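You operate a simulated robot arm through the tools that you are given. There is no shell and no other tool.

Carry out the task below with a simulated robot arm. There is one attempt and no reset: what you move stays moved.

Task
Pack the muffin that the today card names into the lunch box and clip the lid shut.

The check looks at the end state, three seconds after you hand in, the way a careful person would. Anything else that was tipped, shoved, dropped, spilled or broken makes it a failure. A push-on lid holds only when it is set on centred and level and pressed home; a screw cap is set on level and turned clockwise until tight.

Robot
A 7-joint arm with a two-finger parallel gripper, fixed in place. Base frame: the origin is at the foot of the arm, x ahead of it, y to its left, z up; the work surface is at about z = 920. Units: mm, degrees, N and s.
With the tool pointing down near the work surface it reaches from about 380 to 880 mm from the base axis. Its first joint turns from -143.0 to 143.0 degrees. Payload 3 kg.
The TCP is the grasp point between the finger pads, 30 mm short of the fingertips. In the tool frame z runs along the fingers and y along their closing line. Largest opening 94 mm; finger width 28, thickness 10; the body of the gripper, 50 by 96 mm, starts 55 mm behind the TCP.
Orientation is that of the tool frame in the base frame, as [roll, pitch, yaw] about the fixed x, y, z axes, in that order (R = Rz(yaw) Ry(pitch) Rx(roll)). With the fingers straight down and closing along the base's y, the tool's x points along the base's -x, its y along +y and its z along -z.

Tools
- The arm moves only by the tool arm_command. Its argument "plan" is a list of rows, each an object of numbers (a shift or turn left out is 0, a gripper value left out holds the last): "grip": the opening, from 0 (shut) to 1 (fully open); "tx", "ty", "tz": the shift along the tool's x, y, z in mm; "wx", "wy", "wz": the turn, a rotation vector about the tool's x, y, z in degrees. In form: [{"grip": .., "tx": .., "ty": .., "tz": .., "wx": .., "wy": .., "wz": ..}, ...]. A call has 1 to 20 rows; each row shifts and turns the commanded pose from where the row before left it, along the tool's axes as they then stand. Rows are played at 5 a second. More than 50 mm and 8.6 degrees between two rows, or a gripper value outside its range, and nothing of the call is played. A pose out of reach is approached as far as the arm can. The call stops where the force on the tool passes 40 N (or 10 N more than at its start, if that is more) or the arm is blocked; 0.2 s more then pass. The fingers move at their own pace (about 72 mm/s each) and stop on an object; they squeeze with about 41 N. The grip force told is the motor's: it shows also when the fingers shut on nothing. Time passes only in rows, and 0.2 s behind the last, so rows that do not move let the fingers close. The reply holds the time, the measured pose of the TCP, the force on the tool along the base axes, the opening and the grip force, in the units named above and with some noise, with the torque about the TCP (base axes, N m) and any sound that the robot's microphone picked up.
- Cameras (640 x 400 px; columns grow to the right, rows downward): "scene" is fixed at [380.9, 497.3, 1474.5]; the picture's right is [-0.58, -0.81, 0.00], its down [-0.64, 0.46, -0.62] and it looks along [0.51, -0.36, -0.78] (base axes); focal length 376 px, centre (320, 200). "wrist" rides on the gripper at [76, 14, -102] in the tool frame; the picture's right is [-0.18, 0.98, 0.00], its down [-0.75, -0.14, -0.64] and it looks along [-0.63, -0.12, 0.77] (tool axes); focal length 243 px, centre (320, 200). There is no depth. A picture from a camera that has moved, and an enlarged one, comes with that camera's place and axes in the base frame and with its lens. The place of the scene camera against the robot may be out by one fixed shift of up to 25 mm in any direction.
- grab_frame(camera): a new picture of that camera. It takes no simulated time.
- inspect(camera, box): a new picture of the part [left, top, right, bottom] of that camera's present view, enlarged. It takes no simulated time.
- close_job(): hands the job in; it is judged then, once.

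Nothing tells you positions but the pictures and the camera data. Unless the task says otherwise, let go and move clear before handing in.

The tools are called after "Call:" as a command line: name --argument value ..., lists and objects as JSON in quotes. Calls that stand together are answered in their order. arm_command: Moves the arm, as the interface text tells. Its arguments: {"type":"object","properties":{"plan":{"type":"array"}},"required":["plan"]} The other tools are called the same way: grab_frame (camera) takes a picture; inspect (camera, box) takes an enlarged picture of a part of a camera's view; close_job () hands the job in.

At the start:

```text
time_s: 0.0
tcp_pos: [533.5, 235.1, 1214.3]
ee_rot: [179.9, -0.1, 180.0]
wrist_force: [-0.2, -0.5, -0.2]
torque: [0.02, 0.02, 0.01]
grip_width: 94.0
finger_force: 0.0
```

scene: 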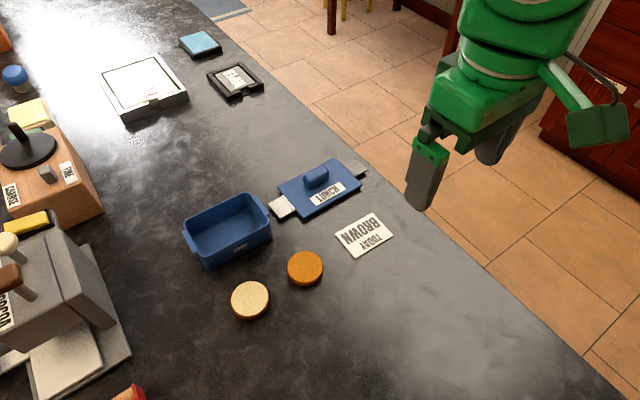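
wrist: 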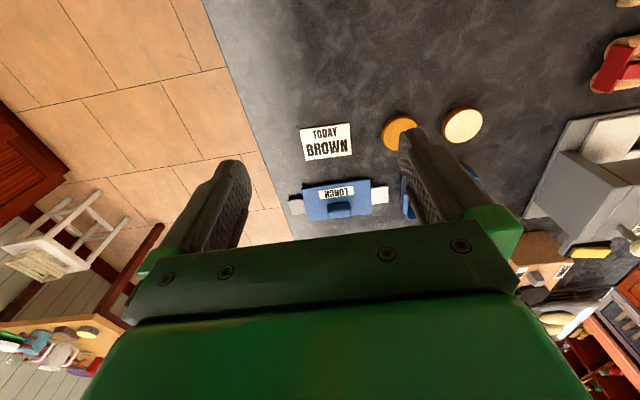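

The card reads "TODAY BROWN"; near it there are two round muffins (one brownish-orange, one pale), an open blue lunch box and its lid with clips. I'll look closer before moving.

Call:
inspect --camera "scene" --box '[160, 140, 420, 330]'

Call:
inspect --camera "wrist" --box '[270, 80, 510, 230]'

Call:
inspect --camera "scene" --box '[0, 0, 320, 200]'

Call:
inspect --camera "scene" --box '[0, 200, 320, 400]'

```text
2.11 times, centred on (290, 235) of scene
camera zoom: at [380.9, 497.3, 1474.5], right [-0.58, -0.81, 0.0], down [-0.64, 0.46, -0.62], along [0.51, -0.36, -0.78], focal length 792 px, centre (383, 126)
```

zoom: 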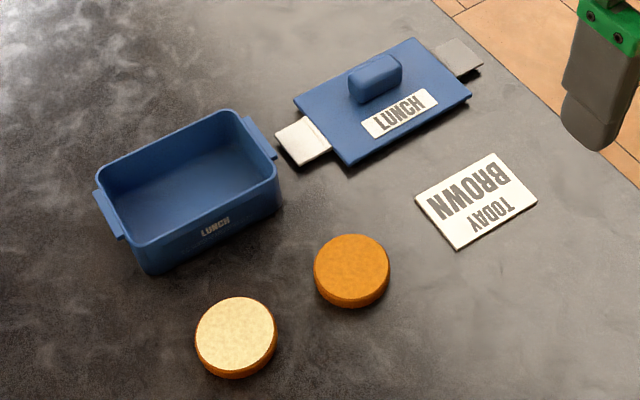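

```text
2.67 times, centred on (390, 155) of wrist
camera zoom: at [456.2, 249.2, 1317.0], right [0.18, 0.98, 0.0], down [0.75, -0.14, 0.64], along [0.63, -0.12, -0.77], focal length 647 px, centre (133, 320)
```

zoom: 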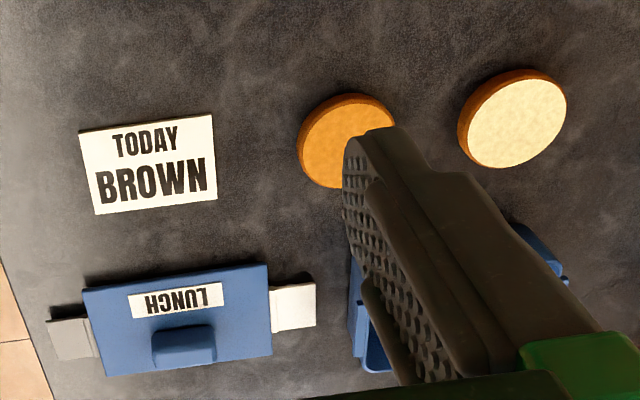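

```text
2.00 times, centred on (160, 100) of scene
camera zoom: at [380.9, 497.3, 1474.5], right [-0.58, -0.81, 0.0], down [-0.64, 0.46, -0.62], along [0.51, -0.36, -0.78], focal length 752 px, centre (640, 400)
```

zoom: 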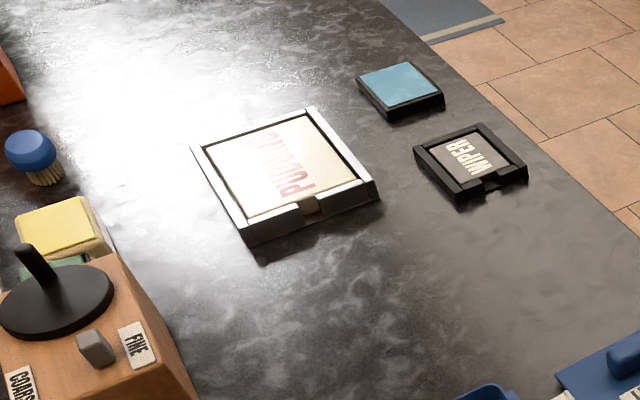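

```text
2.00 times, centred on (160, 300) of scene
camera zoom: at [380.9, 497.3, 1474.5], right [-0.58, -0.81, 0.0], down [-0.64, 0.46, -0.62], along [0.51, -0.36, -0.78], focal length 752 px, centre (640, 0)
```

zoom: 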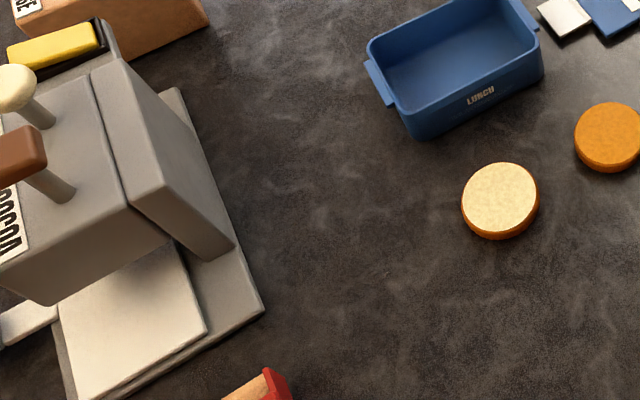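

The brown muffin is the one with the brown top at roughly (646, 343), the box is near (757, 415) and the lid near (764, 227). I'll slide sideways at height to get a clear wrist view between the fingers.

Call:
arm_command --plan '[{"grip": 1, "ty": 37}, {"ty": 37}, {"ty": 36}, {}]'

```text
time_s: 1.0
tcp_pos: [534.0, 342.2, 1215.4]
ee_rot: [180.0, 0.0, 180.0]
wrist_force: [0.1, 0.4, 0.0]
torque: [0.05, 0.0, 0.0]
grip_width: 94.0
finger_force: 0.0
```

Call:
grab_frame --camera "wrist"

Call:
inspect --camera "wrist" --box '[240, 80, 480, 230]'

Call:
grab_frame --camera "scene"

```text
taken
camera wrist: at [457.8, 357.3, 1318.3], right [0.18, 0.98, 0.0], down [0.75, -0.14, 0.64], along [0.63, -0.12, -0.77], focal length 243 px, centre (320, 200)
```

wrist: 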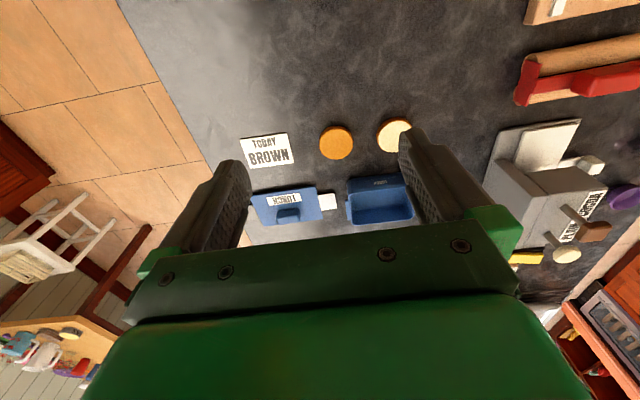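

```text
2.67 times, centred on (360, 155) of wrist
camera zoom: at [457.8, 357.3, 1318.3], right [0.18, 0.98, 0.0], down [0.75, -0.14, 0.64], along [0.63, -0.12, -0.77], focal length 647 px, centre (213, 320)
```

zoom: 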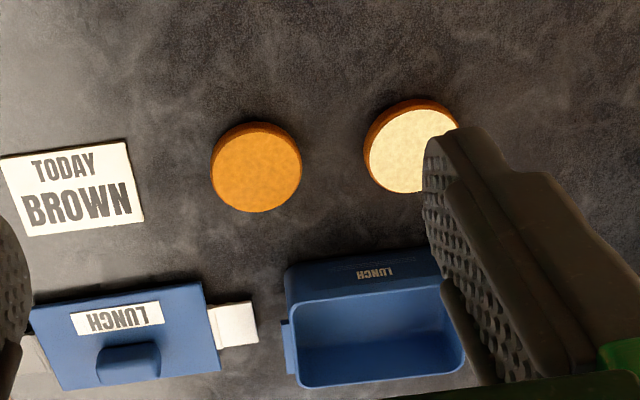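

```text
taken
```

scene: 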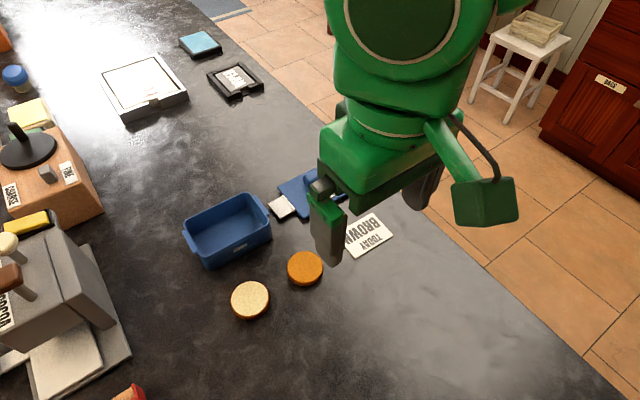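

The brown muffin measures near (650, 348) and the box seems near the edge of reach, so I need a better fix. I'll move to a closer viewpoint above and short of the box.

Call:
arm_command --plan '[{"tx": -22, "ty": 26, "tz": 20}, {"tx": -22, "ty": 26, "tz": 20}, {"tx": -22, "ty": 26, "tz": 25}, {}]'

Call:
grab_frame --camera "wrist"

Call:
inspect --camera "wrist" --box '[200, 60, 440, 210]'

```text
time_s: 2.0
tcp_pos: [602.3, 423.9, 1150.1]
ee_rot: [-180.0, 0.1, -180.0]
wrist_force: [0.2, -1.1, 1.2]
torque: [0.0, 0.01, 0.01]
grip_width: 94.2
finger_force: 0.1
```

```text
taken
camera wrist: at [525.6, 438.5, 1253.4], right [0.18, 0.98, 0.0], down [0.75, -0.14, 0.64], along [0.63, -0.12, -0.77], focal length 243 px, centre (320, 200)
```

wrist: 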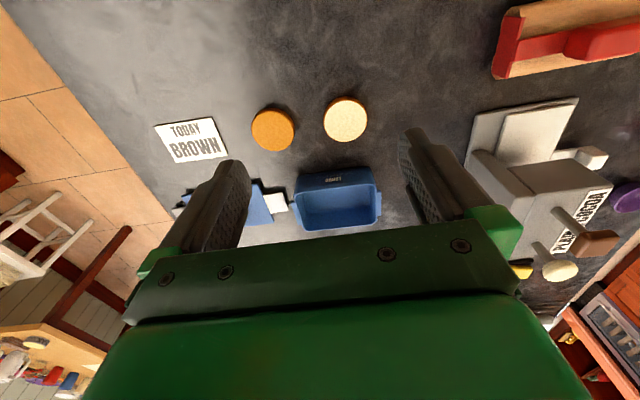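

```text
2.67 times, centred on (320, 135) of wrist
camera zoom: at [525.6, 438.5, 1253.4], right [0.18, 0.98, 0.0], down [0.75, -0.14, 0.64], along [0.63, -0.12, -0.77], focal length 647 px, centre (320, 373)
```

zoom: 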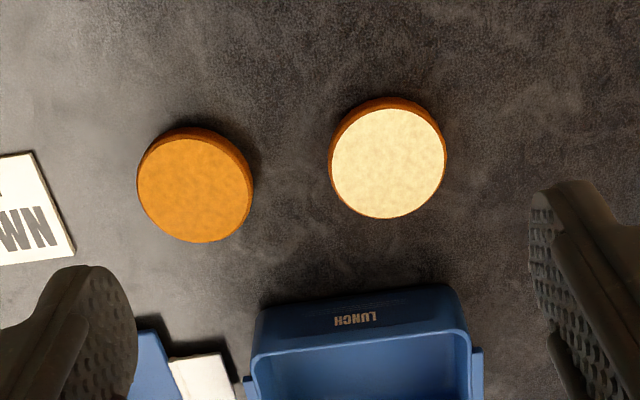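

Call:
inspect --camera "wrist" --box '[260, 150, 420, 250]'

Call:
inspect --camera "scene" --box '[160, 170, 320, 270]'

Call:
inspect --camera "scene" --box '[240, 130, 400, 230]'

```text
4.00 times, centred on (340, 200) of wrist
camera zoom: at [525.6, 438.5, 1253.4], right [0.18, 0.98, 0.0], down [0.75, -0.14, 0.64], along [0.63, -0.12, -0.77], focal length 970 px, centre (240, 200)
```

zoom: 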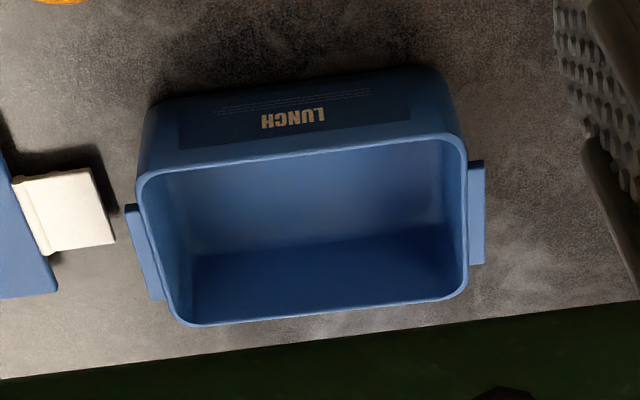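

```text
4.00 times, centred on (240, 220) of scene
camera zoom: at [380.9, 497.3, 1474.5], right [-0.58, -0.81, 0.0], down [-0.64, 0.46, -0.62], along [0.51, -0.36, -0.78], focal length 1505 px, centre (640, 120)
```

zoom: 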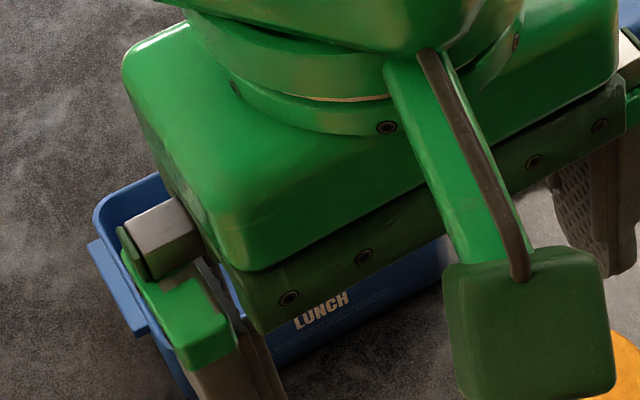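

```text
4.00 times, centred on (320, 180) of scene
camera zoom: at [380.9, 497.3, 1474.5], right [-0.58, -0.81, 0.0], down [-0.64, 0.46, -0.62], along [0.51, -0.36, -0.78], focal length 1505 px, centre (320, 280)
```

zoom: 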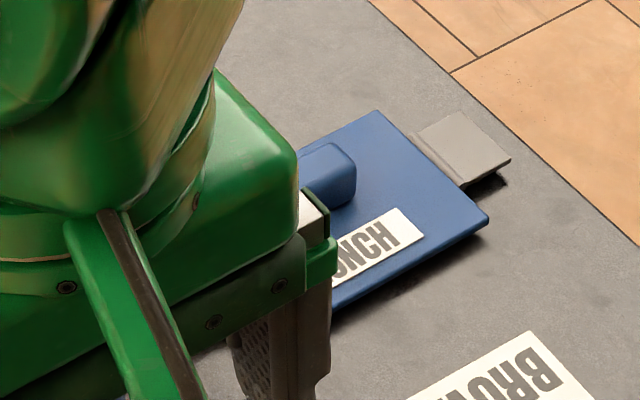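

The box rim spans roughly x 741–827, y 358–480, with centre near (784, 419), which is close to the reach limit. The brown muffin is near (651, 350), so next I move over it for a visual check from above.

Call:
arm_command --plan '[{"tx": -16, "ty": -25, "tz": 30}, {"tx": -16, "ty": -25, "tz": 30}, {"tx": -16, "ty": -24, "tz": 30, "grip": 0.87}, {}]'

Call:
grab_frame --camera "wrist"

Call:
inspect --camera "wrist" --box '[220, 60, 420, 185]'

Call:
grab_frame --camera "scene"

```text
time_s: 3.0
tcp_pos: [647.1, 347.7, 1059.9]
ee_rot: [180.0, 0.0, -179.9]
wrist_force: [-1.2, 0.3, -0.1]
torque: [0.0, -0.01, 0.02]
grip_width: 81.9
finger_force: 0.0
```

```text
taken
camera wrist: at [570.6, 362.8, 1162.8], right [0.18, 0.98, 0.0], down [0.75, -0.14, 0.64], along [0.63, -0.12, -0.77], focal length 243 px, centre (320, 200)
```

wrist: 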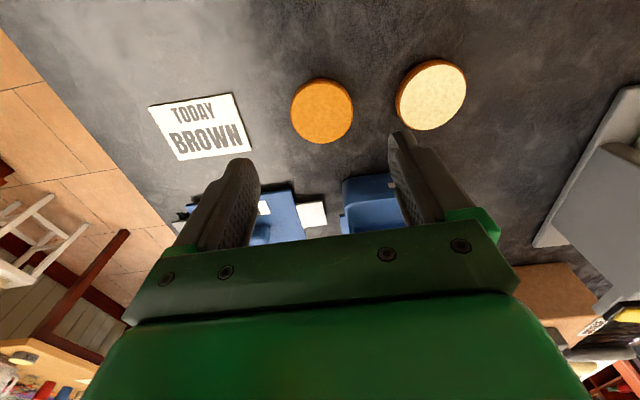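

```text
3.20 times, centred on (320, 122) of wrist
camera zoom: at [570.6, 362.8, 1162.8], right [0.18, 0.98, 0.0], down [0.75, -0.14, 0.64], along [0.63, -0.12, -0.77], focal length 776 px, centre (320, 448)
```

zoom: 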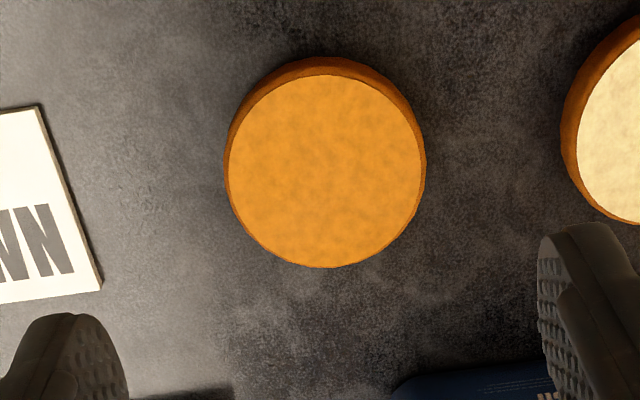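

```text
taken
```

scene: 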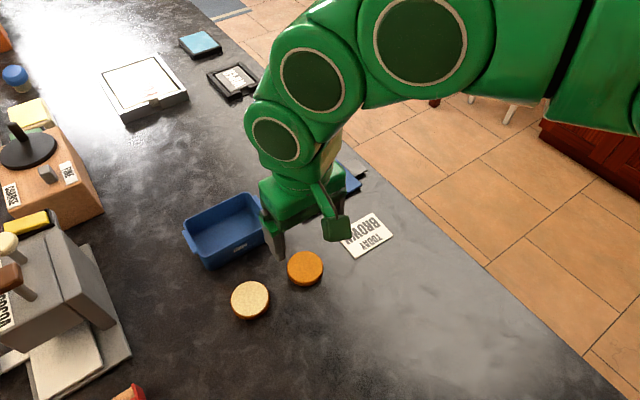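

The muffin sits at (652, 350) with its top at about z 941, and the open fingers clear both the card and the pale muffin. I'll descend and close on it.

Call:
arm_command --plan '[{"tx": -5, "ty": 2, "tz": 25}, {"tz": 30}, {"tz": 30}, {"tz": 19}, {}, {"grip": 0.4}, {}, {}]'

Call:
grab_frame --camera "wrist"

```text
time_s: 4.8
tcp_pos: [651.2, 350.3, 954.0]
ee_rot: [-180.0, 0.0, 179.9]
wrist_force: [-0.6, -0.1, 0.3]
torque: [-0.01, 0.04, 0.02]
grip_width: 58.0
finger_force: 40.8
```

```text
taken
camera wrist: at [575.1, 364.3, 1057.1], right [0.18, 0.98, 0.0], down [0.75, -0.14, 0.64], along [0.63, -0.12, -0.77], focal length 243 px, centre (320, 200)
```

wrist: 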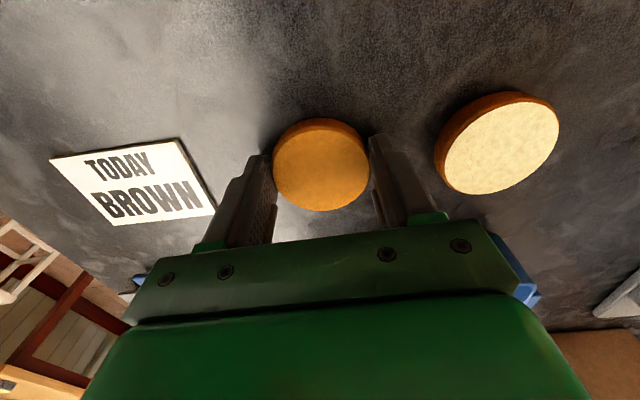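

The muffin is gripped at 58 mm. I'll lift it straight up and then carry it toward the box, which also tests the reach.

Call:
arm_command --plan '[{"tz": -35}, {"tz": -40}, {"tz": -40}, {"tx": -32, "ty": 17}, {"tx": -32, "ty": 17}, {"tx": -32, "ty": 17}, {"tx": -30, "ty": 18}, {}, {}]'

Call:
grab_frame --camera "wrist"

Call:
grab_frame --camera "scene"

```text
time_s: 6.8
tcp_pos: [748.4, 401.4, 1067.2]
ee_rot: [-180.0, 0.0, -180.0]
wrist_force: [-0.2, -0.2, 0.0]
torque: [0.0, 0.02, -0.01]
grip_width: 57.7
finger_force: 40.7
out of reach, approached as far as the arm can: row 7
```

```text
taken
camera wrist: at [672.3, 416.5, 1170.7], right [0.18, 0.98, 0.0], down [0.75, -0.14, 0.64], along [0.63, -0.12, -0.77], focal length 243 px, centre (320, 200)
```

wrist: 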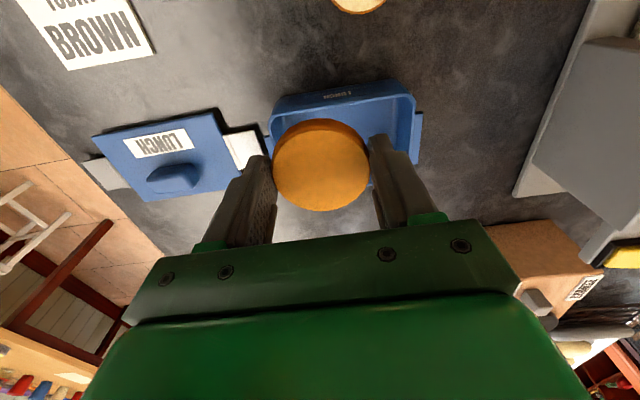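

```text
taken
```

scene: 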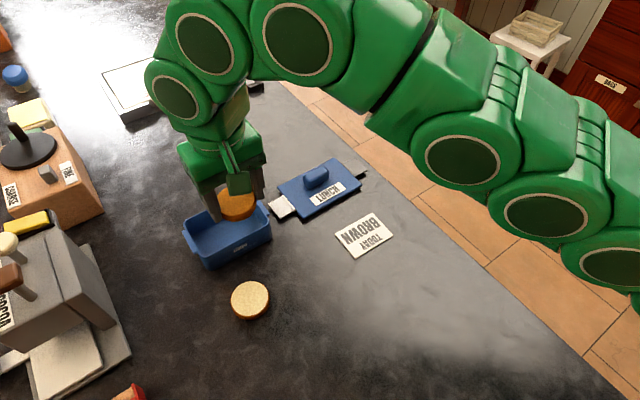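

The muffin is held above the near part of the box, and the last step was out of reach at this height. I'll zoom in to measure the box and lid from this closer view.

Call:
inspect --camera "wrist" --box '[240, 60, 440, 185]'

Call:
inspect --camera "wrist" --box '[80, 90, 280, 215]'

Call:
inspect --camera "scene" --box '[160, 150, 400, 300]'

```text
3.20 times, centred on (340, 122) of wrist
camera zoom: at [672.3, 416.5, 1170.7], right [0.18, 0.98, 0.0], down [0.75, -0.14, 0.64], along [0.63, -0.12, -0.77], focal length 776 px, centre (256, 448)
```

zoom: 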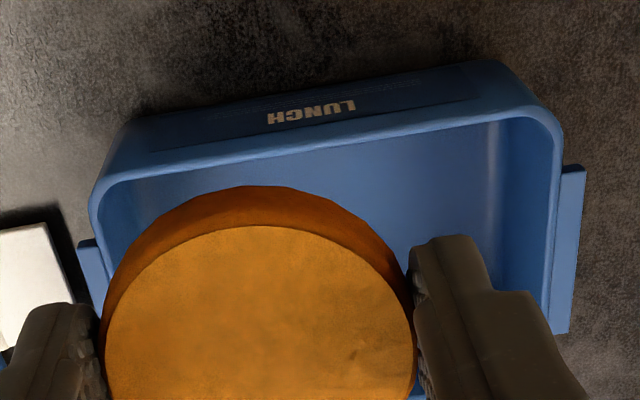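

```text
3.20 times, centred on (180, 152) of wrist
camera zoom: at [672.3, 416.5, 1170.7], right [0.18, 0.98, 0.0], down [0.75, -0.14, 0.64], along [0.63, -0.12, -0.77], focal length 776 px, centre (768, 352)
```

zoom: 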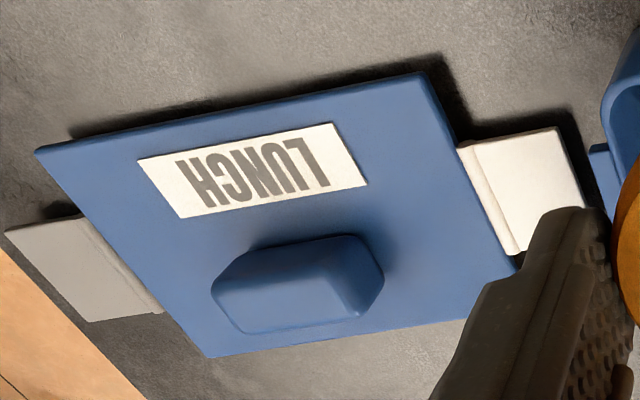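

```text
2.67 times, centred on (280, 225) of scene
camera zoom: at [380.9, 497.3, 1474.5], right [-0.58, -0.81, 0.0], down [-0.64, 0.46, -0.62], along [0.51, -0.36, -0.78], focal length 1003 px, centre (427, 133)
```

zoom: 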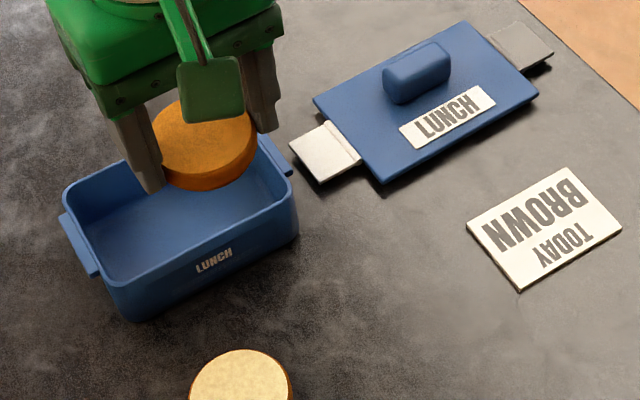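

From this view the box rim is at z≈968, spanning x 742–827 and y 358–480. The lid lies at about (785, 227) with an upright block handle and two end tabs. Since straight down runs out of reach, I'll tilt the fingers outward about their closing line to gain reach.

Call:
arm_command --plan '[{"wy": -5}, {"wy": -5}, {"wy": -5}, {}, {}]'

Call:
grab_frame --camera "wrist"

Call:
grab_frame --camera "scene"

```text
time_s: 8.0
tcp_pos: [747.6, 401.8, 1068.3]
ee_rot: [180.0, 15.1, 179.9]
wrist_force: [-0.5, 0.5, -0.3]
torque: [0.02, 0.04, -0.01]
grip_width: 57.6
finger_force: 41.0
```

```text
taken
camera wrist: at [647.4, 416.0, 1147.9], right [0.18, 0.98, 0.05], down [0.56, -0.14, 0.82], along [0.81, -0.12, -0.58], focal length 243 px, centre (320, 200)
```

wrist: 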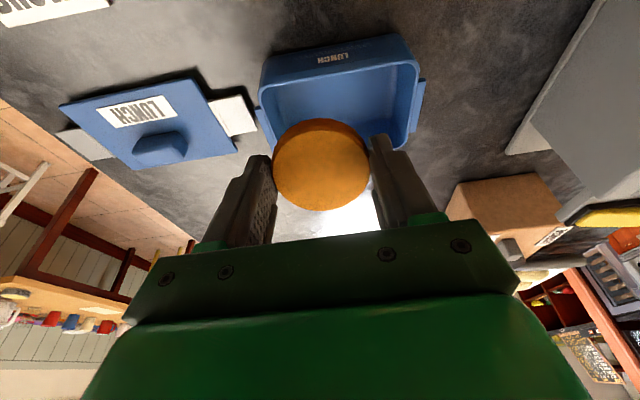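

```text
taken
```

scene: 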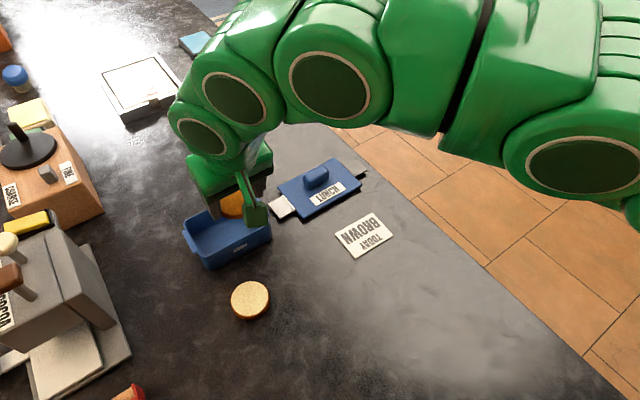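

Tilting 15° worked and the arm holds position. I'll zoom in from this lower-angle view to triangulate the box rim and the lid.

Call:
inspect --camera "wrist" --box '[240, 20, 440, 145]'

Call:
inspect --camera "wrist" --box '[50, 60, 270, 198]'

```text
3.20 times, centred on (340, 82) of wrist
camera zoom: at [647.4, 416.0, 1147.9], right [0.18, 0.98, 0.05], down [0.56, -0.14, 0.82], along [0.81, -0.12, -0.58], focal length 776 px, centre (256, 576)
```

zoom: 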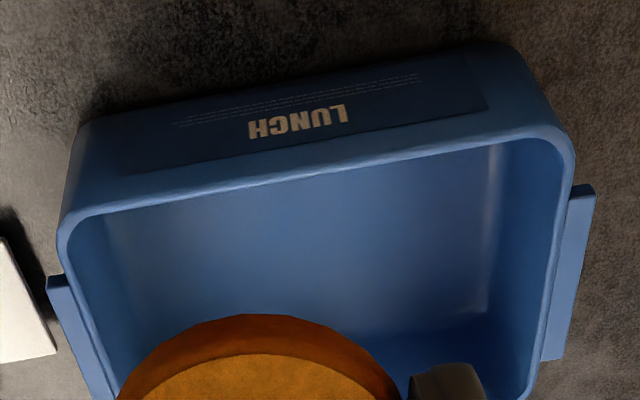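

```text
2.90 times, centred on (160, 129) of wrist
camera zoom: at [647.4, 416.0, 1147.9], right [0.18, 0.98, 0.05], down [0.56, -0.14, 0.82], along [0.81, -0.12, -0.58], focal length 703 px, centre (784, 406)
```

zoom: 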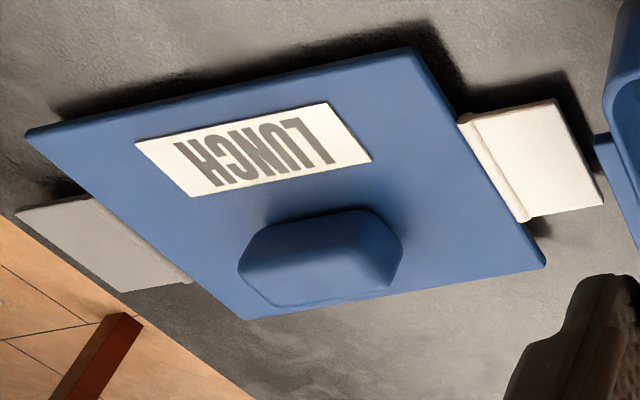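

Triangulation puts the box rim at z≈966, near edge x≈743, y centre ≈419 and yaw about −1.5°; the lid is centred at about (783, 228). I'll shift the tilted, held muffin over the middle of the box at this height.

Call:
arm_command --plan '[{"tx": -9.7, "ty": 6, "tz": 2.6}, {"tx": -9.7, "ty": 5, "tz": 2.6}, {"tx": -8.7, "ty": 5, "tz": 2.4}, {}, {}]'

Call:
grab_frame --camera "wrist"

Call:
inspect --camera "scene" --box '[160, 120, 320, 280]'

```text
time_s: 9.2
tcp_pos: [775.9, 416.6, 1068.0]
ee_rot: [-180.0, 15.0, 179.9]
wrist_force: [-0.2, 0.2, -0.2]
torque: [0.03, -0.02, -0.01]
grip_width: 57.8
finger_force: 40.9
```

```text
taken
camera wrist: at [677.0, 431.5, 1148.6], right [0.18, 0.98, 0.05], down [0.56, -0.14, 0.82], along [0.81, -0.12, -0.58], focal length 243 px, centre (320, 200)
```

wrist: 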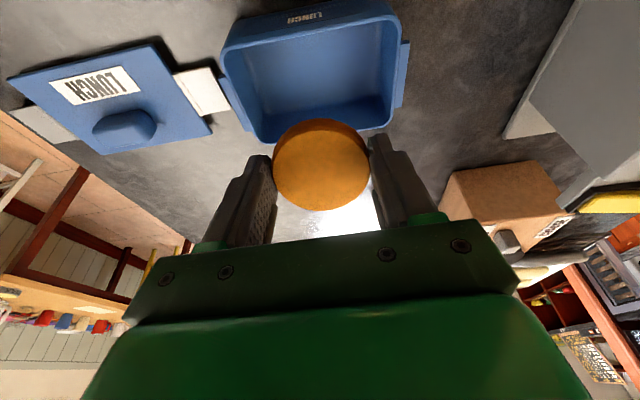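

```text
2.50 times, centred on (240, 200) of scene
camera zoom: at [380.9, 497.3, 1474.5], right [-0.58, -0.81, 0.0], down [-0.64, 0.46, -0.62], along [0.51, -0.36, -0.78], focal length 940 px, centre (520, 200)
```

zoom: 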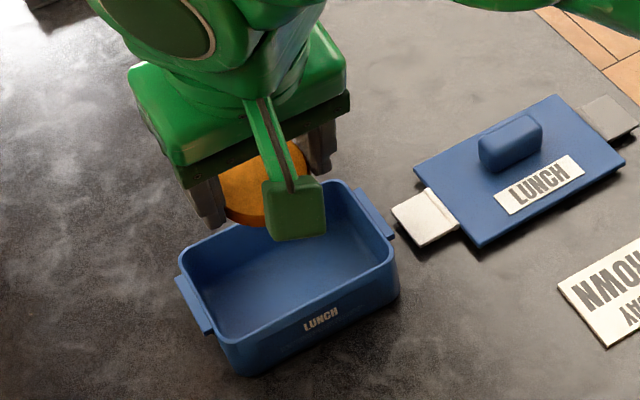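

The arm reached (776, 417) with the tilt. The far rim is now visible in the wrist view, so I'll zoom in to fix the box centre.

Call:
inspect --camera "wrist" --box '[210, 0, 420, 150]'

```text
2.67 times, centred on (315, 75) of wrist
camera zoom: at [677.0, 431.5, 1148.6], right [0.18, 0.98, 0.05], down [0.56, -0.14, 0.82], along [0.81, -0.12, -0.58], focal length 647 px, centre (333, 533)
```

zoom: 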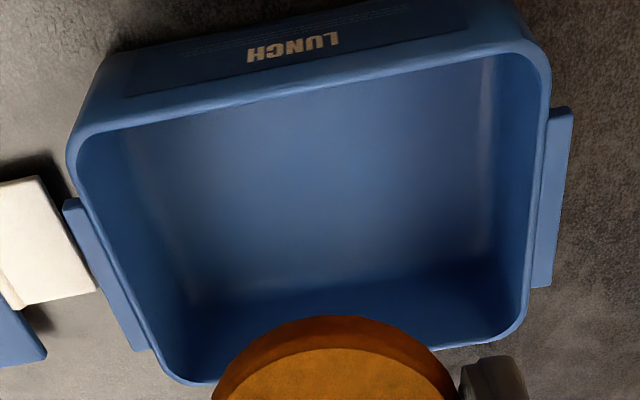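

The box centre comes out near (786.5, 418), yaw about −2°, about 88 × 125 outside. I'll lower the muffin straight into the middle of it.

Call:
arm_command --plan '[{"tx": 3.6, "tz": 25, "ty": 1}, {"tx": 6.5, "tz": 24.1}, {"tx": 6.5, "tz": 24.1}, {"tx": 3.9, "tz": 14.5}, {}, {}]'

Call:
grab_frame --camera "wrist"

Call:
inspect --camera "scene" --box '[160, 120, 320, 280]'

```text
time_s: 10.6
tcp_pos: [780.1, 418.5, 980.1]
ee_rot: [179.9, 15.1, 179.9]
wrist_force: [0.1, 0.0, 0.0]
torque: [-0.01, -0.01, -0.01]
grip_width: 57.6
finger_force: 41.1
```

```text
taken
camera wrist: at [679.3, 433.5, 1060.4], right [0.18, 0.98, 0.05], down [0.56, -0.14, 0.82], along [0.81, -0.12, -0.58], focal length 243 px, centre (320, 200)
```

wrist: 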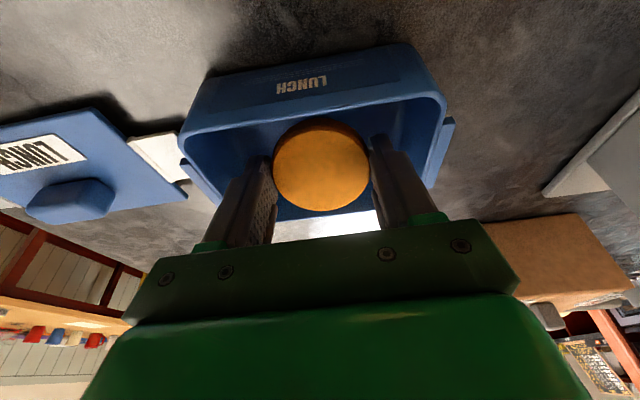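

```text
2.50 times, centred on (240, 200) of scene
camera zoom: at [380.9, 497.3, 1474.5], right [-0.58, -0.81, 0.0], down [-0.64, 0.46, -0.62], along [0.51, -0.36, -0.78], focal length 940 px, centre (520, 200)
```

zoom: 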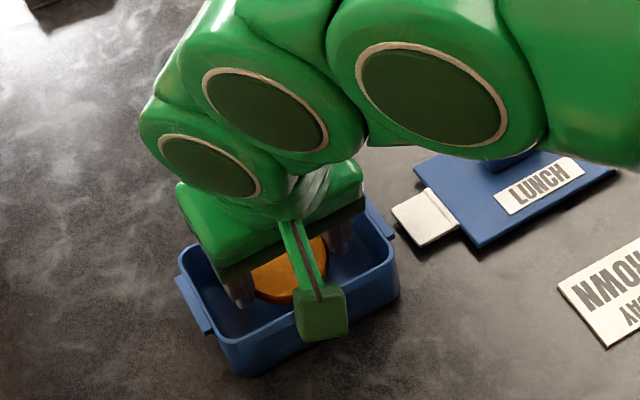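

The muffin is inside the walls and centred between them. I'll lower the last bit and open the fingers slightly to release it.

Call:
arm_command --plan '[{"tx": 1.8, "tz": 6.8}, {"tx": 1.3, "tz": 4.8}, {}, {"grip": 0.72}, {}, {}]'

Call:
grab_frame --camera "wrist"

```text
time_s: 12.0
tcp_pos: [780.4, 419.5, 967.6]
ee_rot: [180.0, 14.9, 179.9]
wrist_force: [1.5, 0.1, -0.5]
torque: [0.01, 0.02, -0.03]
grip_width: 67.7
finger_force: 0.1
```

```text
taken
camera wrist: at [678.8, 434.0, 1048.2], right [0.18, 0.98, 0.05], down [0.56, -0.14, 0.82], along [0.81, -0.12, -0.58], focal length 243 px, centre (320, 200)
```

wrist: 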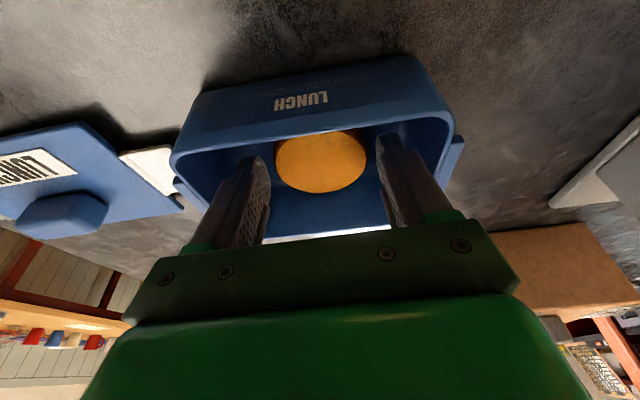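

The muffin has dropped flat onto the box floor. I'll raise the fingers straight out, then move back toward the lid and look.

Call:
arm_command --plan '[{"tx": -7.8, "tz": -29}, {"tx": -7.8, "tz": -29}, {"tx": -7.8, "tz": -29}, {"tx": 24, "tz": -25, "ty": -40}, {"tx": 24, "tz": -10, "ty": -45}, {"ty": -45}, {"ty": -45, "grip": 0.95}, {}]'

Call:
grab_frame --camera "wrist"

Call:
grab_frame --camera "scene"

```text
refused: row 4 steps farther than a row can; nothing moved
```

```text
taken
camera wrist: at [678.8, 434.0, 1048.2], right [0.18, 0.98, 0.05], down [0.56, -0.14, 0.82], along [0.81, -0.12, -0.58], focal length 243 px, centre (320, 200)
```

wrist: 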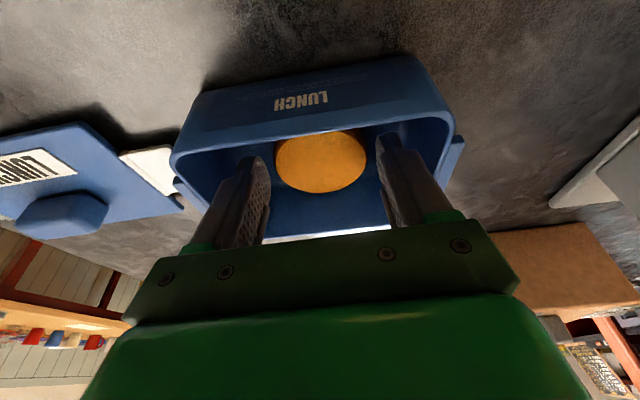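

```text
taken
```

scene: 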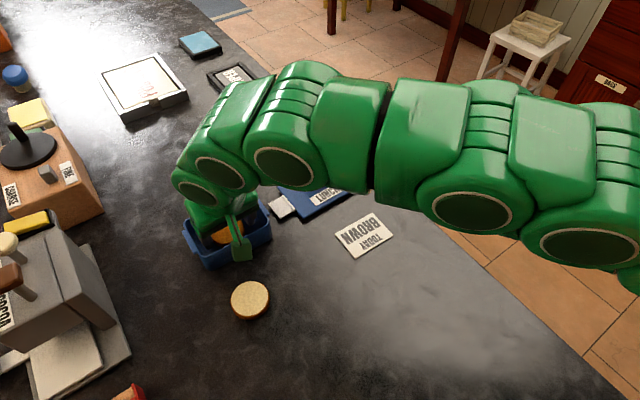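

The plan was refused only because one step was too long; nothing moved. I'll resend it with smaller steps: straight up first, then back and across toward the lid.

Call:
arm_command --plan '[{"tx": -7.8, "tz": -29}, {"tx": -7.8, "tz": -29}, {"tx": -7.8, "tz": -29}, {"tx": 15, "tz": -20, "ty": -35}, {"tx": 15, "tz": -20, "ty": -35}, {"tx": 15, "ty": -40}, {"ty": -40, "grip": 0.95}, {"ty": -40}, {}]'

Call:
grab_frame --camera "wrist"

Call:
grab_frame --camera "scene"

```text
time_s: 14.0
tcp_pos: [725.7, 229.2, 1082.9]
ee_rot: [-180.0, 15.0, -179.9]
wrist_force: [-0.7, -0.4, -0.1]
torque: [0.0, -0.03, 0.01]
grip_width: 89.3
finger_force: 0.0
```

```text
taken
camera wrist: at [624.9, 243.5, 1162.3], right [0.18, 0.98, 0.05], down [0.56, -0.14, 0.82], along [0.81, -0.12, -0.58], focal length 243 px, centre (320, 200)
```

wrist: 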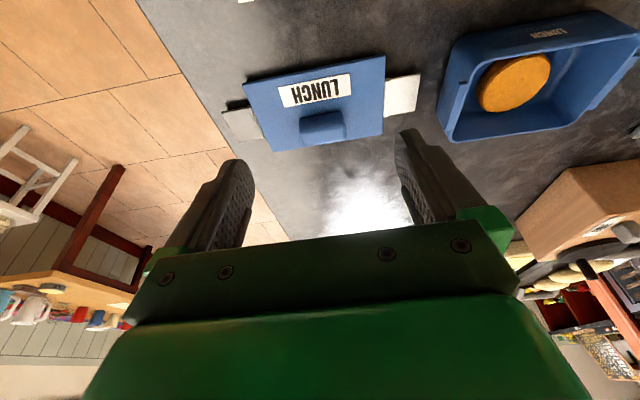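

```text
taken
```

scene: 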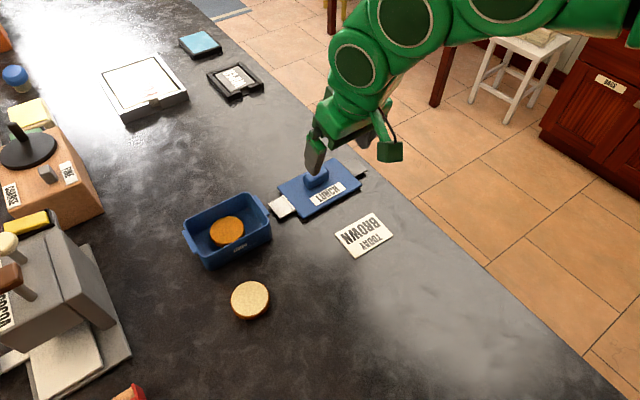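

Call:
inspect --camera "wrist" --box '[210, 40, 430, 178]'

Call:
inspect --camera "wrist" --box '[420, 0, 640, 150]'

Call:
inspect --camera "scene" --box '[170, 150, 380, 280]'

```text
2.90 times, centred on (320, 109) of wrist
camera zoom: at [624.9, 243.5, 1162.3], right [0.18, 0.98, 0.05], down [0.56, -0.14, 0.82], along [0.81, -0.12, -0.58], focal length 703 px, centre (320, 464)
```

zoom: 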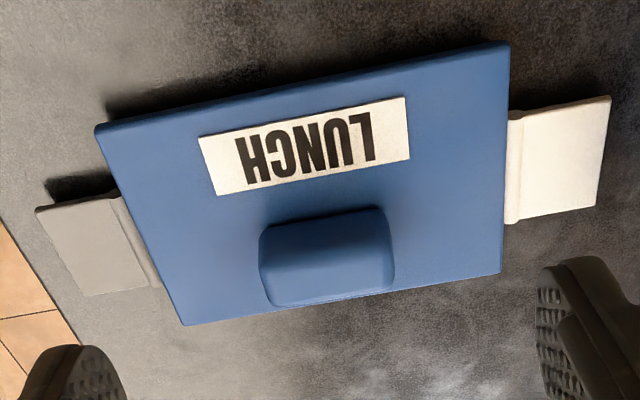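

```text
2.67 times, centred on (530, 75) of wrist
camera zoom: at [624.9, 243.5, 1162.3], right [0.18, 0.98, 0.05], down [0.56, -0.14, 0.82], along [0.81, -0.12, -0.58], focal length 647 px, centre (-240, 533)
```

zoom: 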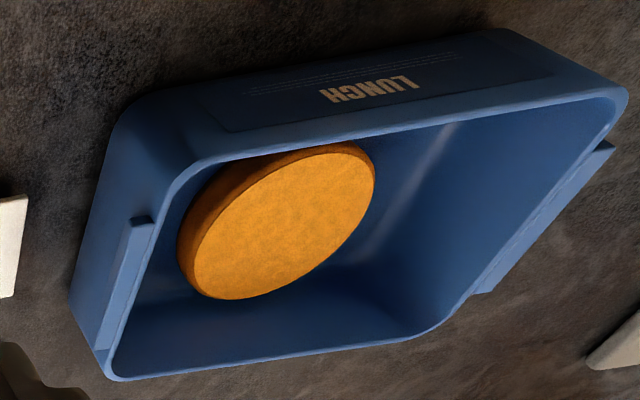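

```text
3.05 times, centred on (275, 215) of scene
camera zoom: at [380.9, 497.3, 1474.5], right [-0.58, -0.81, 0.0], down [-0.64, 0.46, -0.62], along [0.51, -0.36, -0.78], focal length 1146 px, centre (457, 154)
```

zoom: 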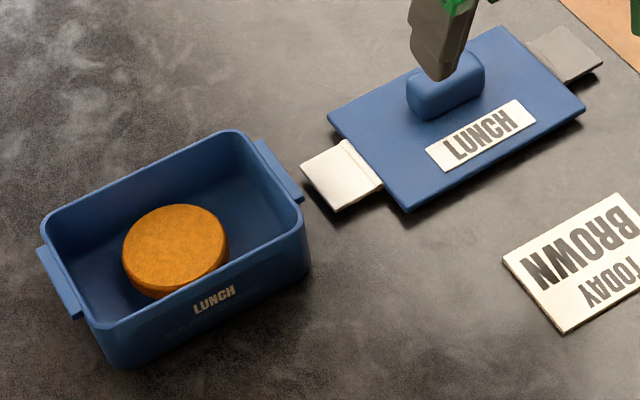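

The muffin lies flat in the box. The lid is centred at about (783, 226), yaw about 0, and its handle (y 202–250, x 787–808) sits about 15 mm beyond the lid centre, so placing the lid needs even more reach. I'll test that reach with an empty gripper before taking the lid.

Call:
arm_command --plan '[{"ty": 47}, {"ty": 47}, {"ty": 47}, {"ty": 47, "tx": -8, "tz": 5}, {"tx": -18, "tz": 12}, {"tx": -18, "tz": 12}, {"tx": -17, "tz": 11}, {}, {}]'

Call:
grab_frame --camera "wrist"

Call:
inspect --camera "wrist" --box '[210, 0, 420, 150]'

```text
time_s: 16.0
tcp_pos: [794.8, 418.2, 1059.7]
ee_rot: [-180.0, 15.0, -180.0]
wrist_force: [0.8, -0.3, 0.1]
torque: [0.03, 0.01, 0.02]
grip_width: 89.4
finger_force: 0.0
```

```text
taken
camera wrist: at [694.3, 432.3, 1140.1], right [0.18, 0.98, 0.05], down [0.56, -0.14, 0.82], along [0.81, -0.12, -0.58], focal length 243 px, centre (320, 200)
```

wrist: 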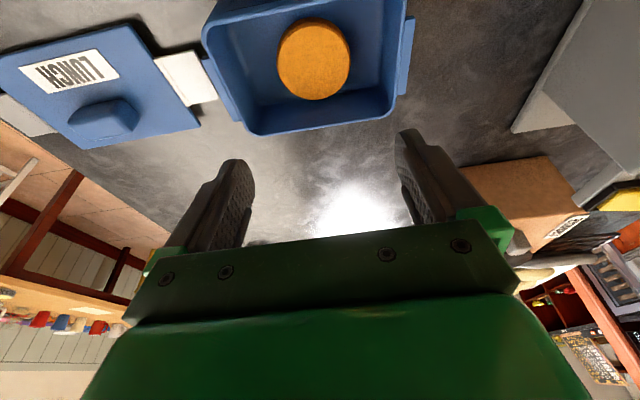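

```text
2.67 times, centred on (315, 75) of wrist
camera zoom: at [694.3, 432.3, 1140.1], right [0.18, 0.98, 0.05], down [0.56, -0.14, 0.82], along [0.81, -0.12, -0.58], focal length 647 px, centre (333, 533)
```

zoom: 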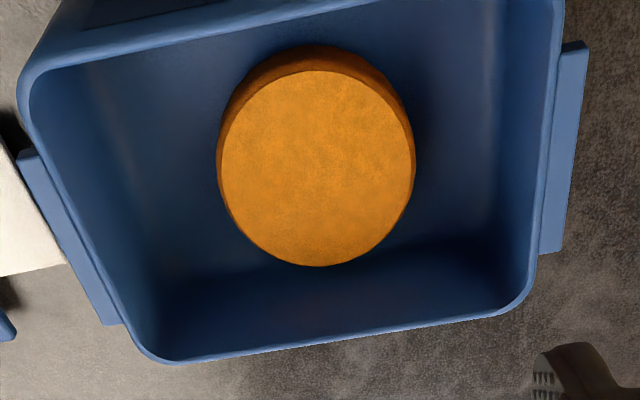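

The reach test worked: (795, 418) is attainable at a 15° tilt. Box centre is about (785.8, 416.4), yaw about −1.9°. Now I'll view the lid from the same relative pose, so the lid-to-box offset is measured with the same bias.

Call:
arm_command --plan '[{"ty": -47}, {"ty": -47}, {"ty": -48}, {"ty": -48}, {"tx": 5.7, "tz": 15}, {"tx": 6, "tz": 15}, {}, {}]'

Call:
grab_frame --camera "wrist"

Call:
inspect --camera "wrist" --box '[210, 0, 420, 150]'

Call:
inspect --camera "scene" --box '[240, 120, 400, 230]'

```text
time_s: 17.8
tcp_pos: [789.6, 228.1, 1029.3]
ee_rot: [180.0, 15.0, 180.0]
wrist_force: [0.0, 0.5, 1.2]
torque: [-0.01, 0.0, -0.01]
grip_width: 89.4
finger_force: 0.0
```

```text
taken
camera wrist: at [690.3, 242.1, 1108.5], right [0.18, 0.98, 0.05], down [0.56, -0.14, 0.82], along [0.81, -0.12, -0.58], focal length 243 px, centre (320, 200)
```

wrist: 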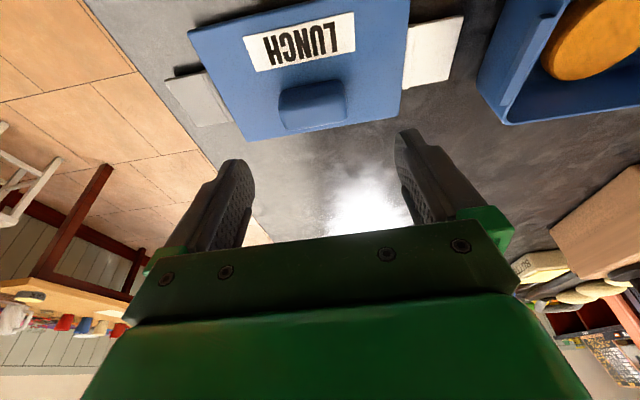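

```text
2.67 times, centred on (315, 75) of wrist
camera zoom: at [690.3, 242.1, 1108.5], right [0.18, 0.98, 0.05], down [0.56, -0.14, 0.82], along [0.81, -0.12, -0.58], focal length 647 px, centre (333, 533)
```

zoom: 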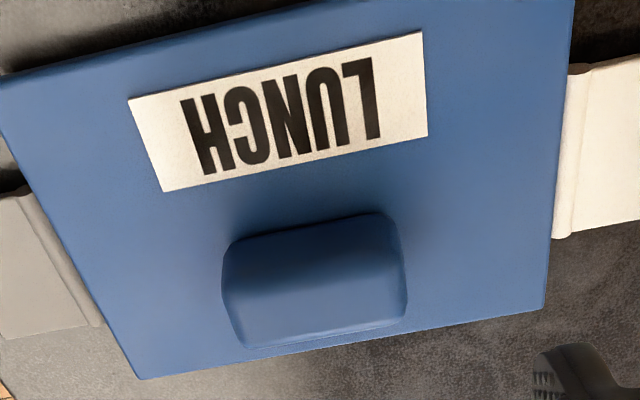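

```text
3.64 times, centred on (320, 175) of scene
camera zoom: at [380.9, 497.3, 1474.5], right [-0.58, -0.81, 0.0], down [-0.64, 0.46, -0.62], along [0.51, -0.36, -0.78], focal length 1368 px, centre (320, 291)
```

zoom: 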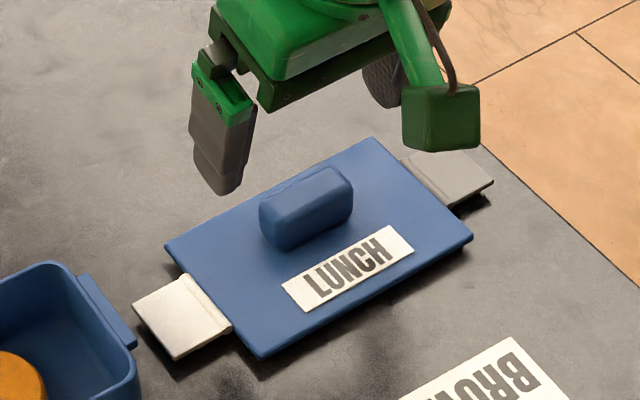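

I need the whole lid outline in one enlarged view to compare it with the box outline.

Call:
inspect --camera "wrist" --box '[160, 0, 480, 200]'

Call:
inspect --camera "wrist" --box '[170, 0, 300, 150]'

Call:
inspect --camera "wrist" --box '[350, 0, 480, 150]'

```text
2.00 times, centred on (320, 100) of wrist
camera zoom: at [690.3, 242.1, 1108.5], right [0.18, 0.98, 0.05], down [0.56, -0.14, 0.82], along [0.81, -0.12, -0.58], focal length 485 px, centre (320, 400)
```

zoom: 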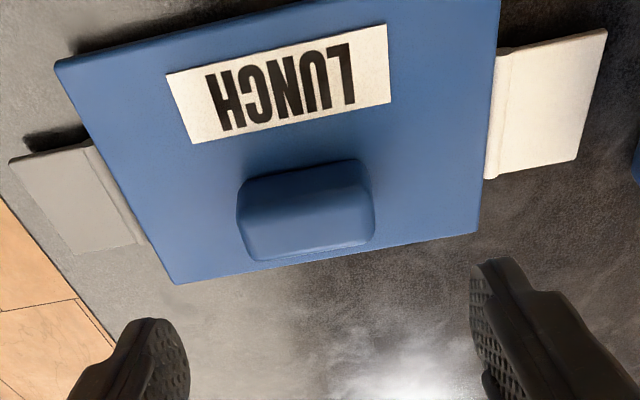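

```text
2.67 times, centred on (235, 75) of wrist
camera zoom: at [690.3, 242.1, 1108.5], right [0.18, 0.98, 0.05], down [0.56, -0.14, 0.82], along [0.81, -0.12, -0.58], focal length 647 px, centre (547, 533)
```

zoom: 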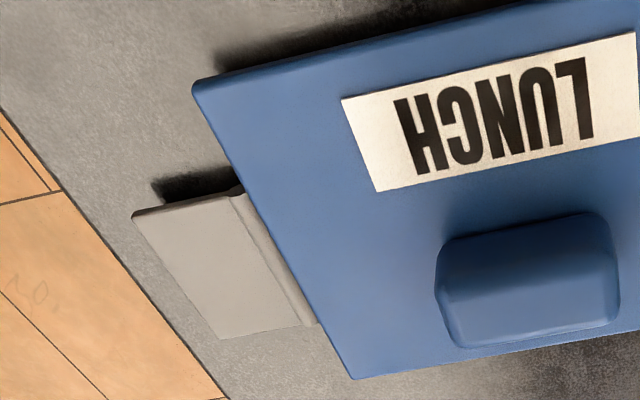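

```text
2.67 times, centred on (415, 75) of wrist
camera zoom: at [690.3, 242.1, 1108.5], right [0.18, 0.98, 0.05], down [0.56, -0.14, 0.82], along [0.81, -0.12, -0.58], focal length 647 px, centre (67, 533)
```

zoom: 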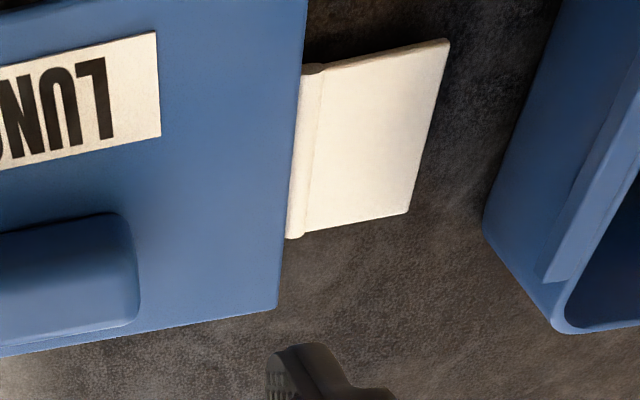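

Comparing the two views, the lid must move by about (+1.5, +190.5) and turn about −2° to sit on the box. The handle is centred near (798, 226) and about 25 mm tall. I'll lower the open fingers astride it, checking force on the way.

Call:
arm_command --plan '[{"tx": 4.5, "tz": 20, "ty": -2}, {"tx": 4.5, "tz": 20}, {"tx": 4.5, "tz": 16}, {}, {}]'

Call:
grab_frame --camera "wrist"

Call:
inspect --camera "scene" --box '[240, 120, 400, 230]'

```text
time_s: 19.0
tcp_pos: [793.9, 226.3, 972.8]
ee_rot: [180.0, 15.0, 180.0]
wrist_force: [0.0, 0.1, -0.2]
torque: [0.04, 0.01, -0.02]
grip_width: 89.5
finger_force: 0.1
```

```text
taken
camera wrist: at [692.5, 240.2, 1051.8], right [0.18, 0.98, 0.05], down [0.56, -0.14, 0.81], along [0.81, -0.12, -0.58], focal length 243 px, centre (320, 200)
```

wrist: 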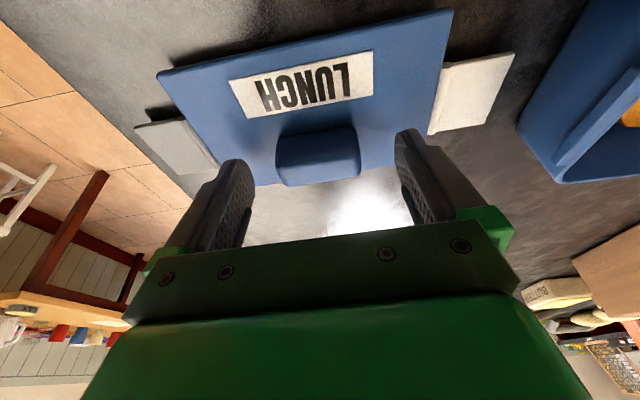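

```text
3.64 times, centred on (320, 175) of scene
camera zoom: at [380.9, 497.3, 1474.5], right [-0.58, -0.81, 0.0], down [-0.64, 0.46, -0.62], along [0.51, -0.36, -0.78], focal length 1368 px, centre (320, 291)
```

zoom: 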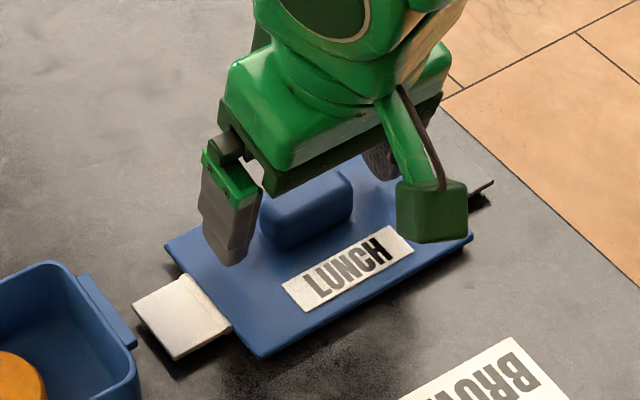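

The fingers straddle the handle with the lid plate just below the tips. I'll ease down in small steps to feel for contact.

Call:
arm_command --plan '[{"tx": 0.52, "tz": 1.93}, {"tx": 0.52, "tz": 1.93}, {}]'

```text
time_s: 19.8
tcp_pos: [793.0, 224.6, 968.0]
ee_rot: [180.0, 15.1, 180.0]
wrist_force: [0.1, -0.8, 0.4]
torque: [-0.04, -0.04, -0.02]
grip_width: 89.3
finger_force: 0.1
```

Call:
arm_command --plan '[{"tx": 0.39, "tz": 1.45}, {}]'

Call:
inspect --camera "wrist" --box '[180, 60, 460, 235]'

```text
time_s: 20.4
tcp_pos: [791.7, 225.3, 968.1]
ee_rot: [180.0, 15.0, -180.0]
wrist_force: [-0.1, -0.3, -0.4]
torque: [0.0, -0.02, -0.03]
grip_width: 89.3
finger_force: 0.1
```

```text
2.29 times, centred on (320, 148) of wrist
camera zoom: at [692.8, 239.7, 1046.5], right [0.18, 0.98, 0.05], down [0.56, -0.14, 0.81], along [0.81, -0.12, -0.58], focal length 555 px, centre (320, 320)
```

zoom: 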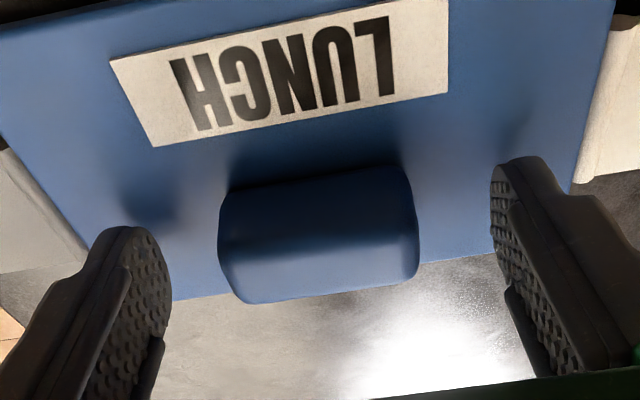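

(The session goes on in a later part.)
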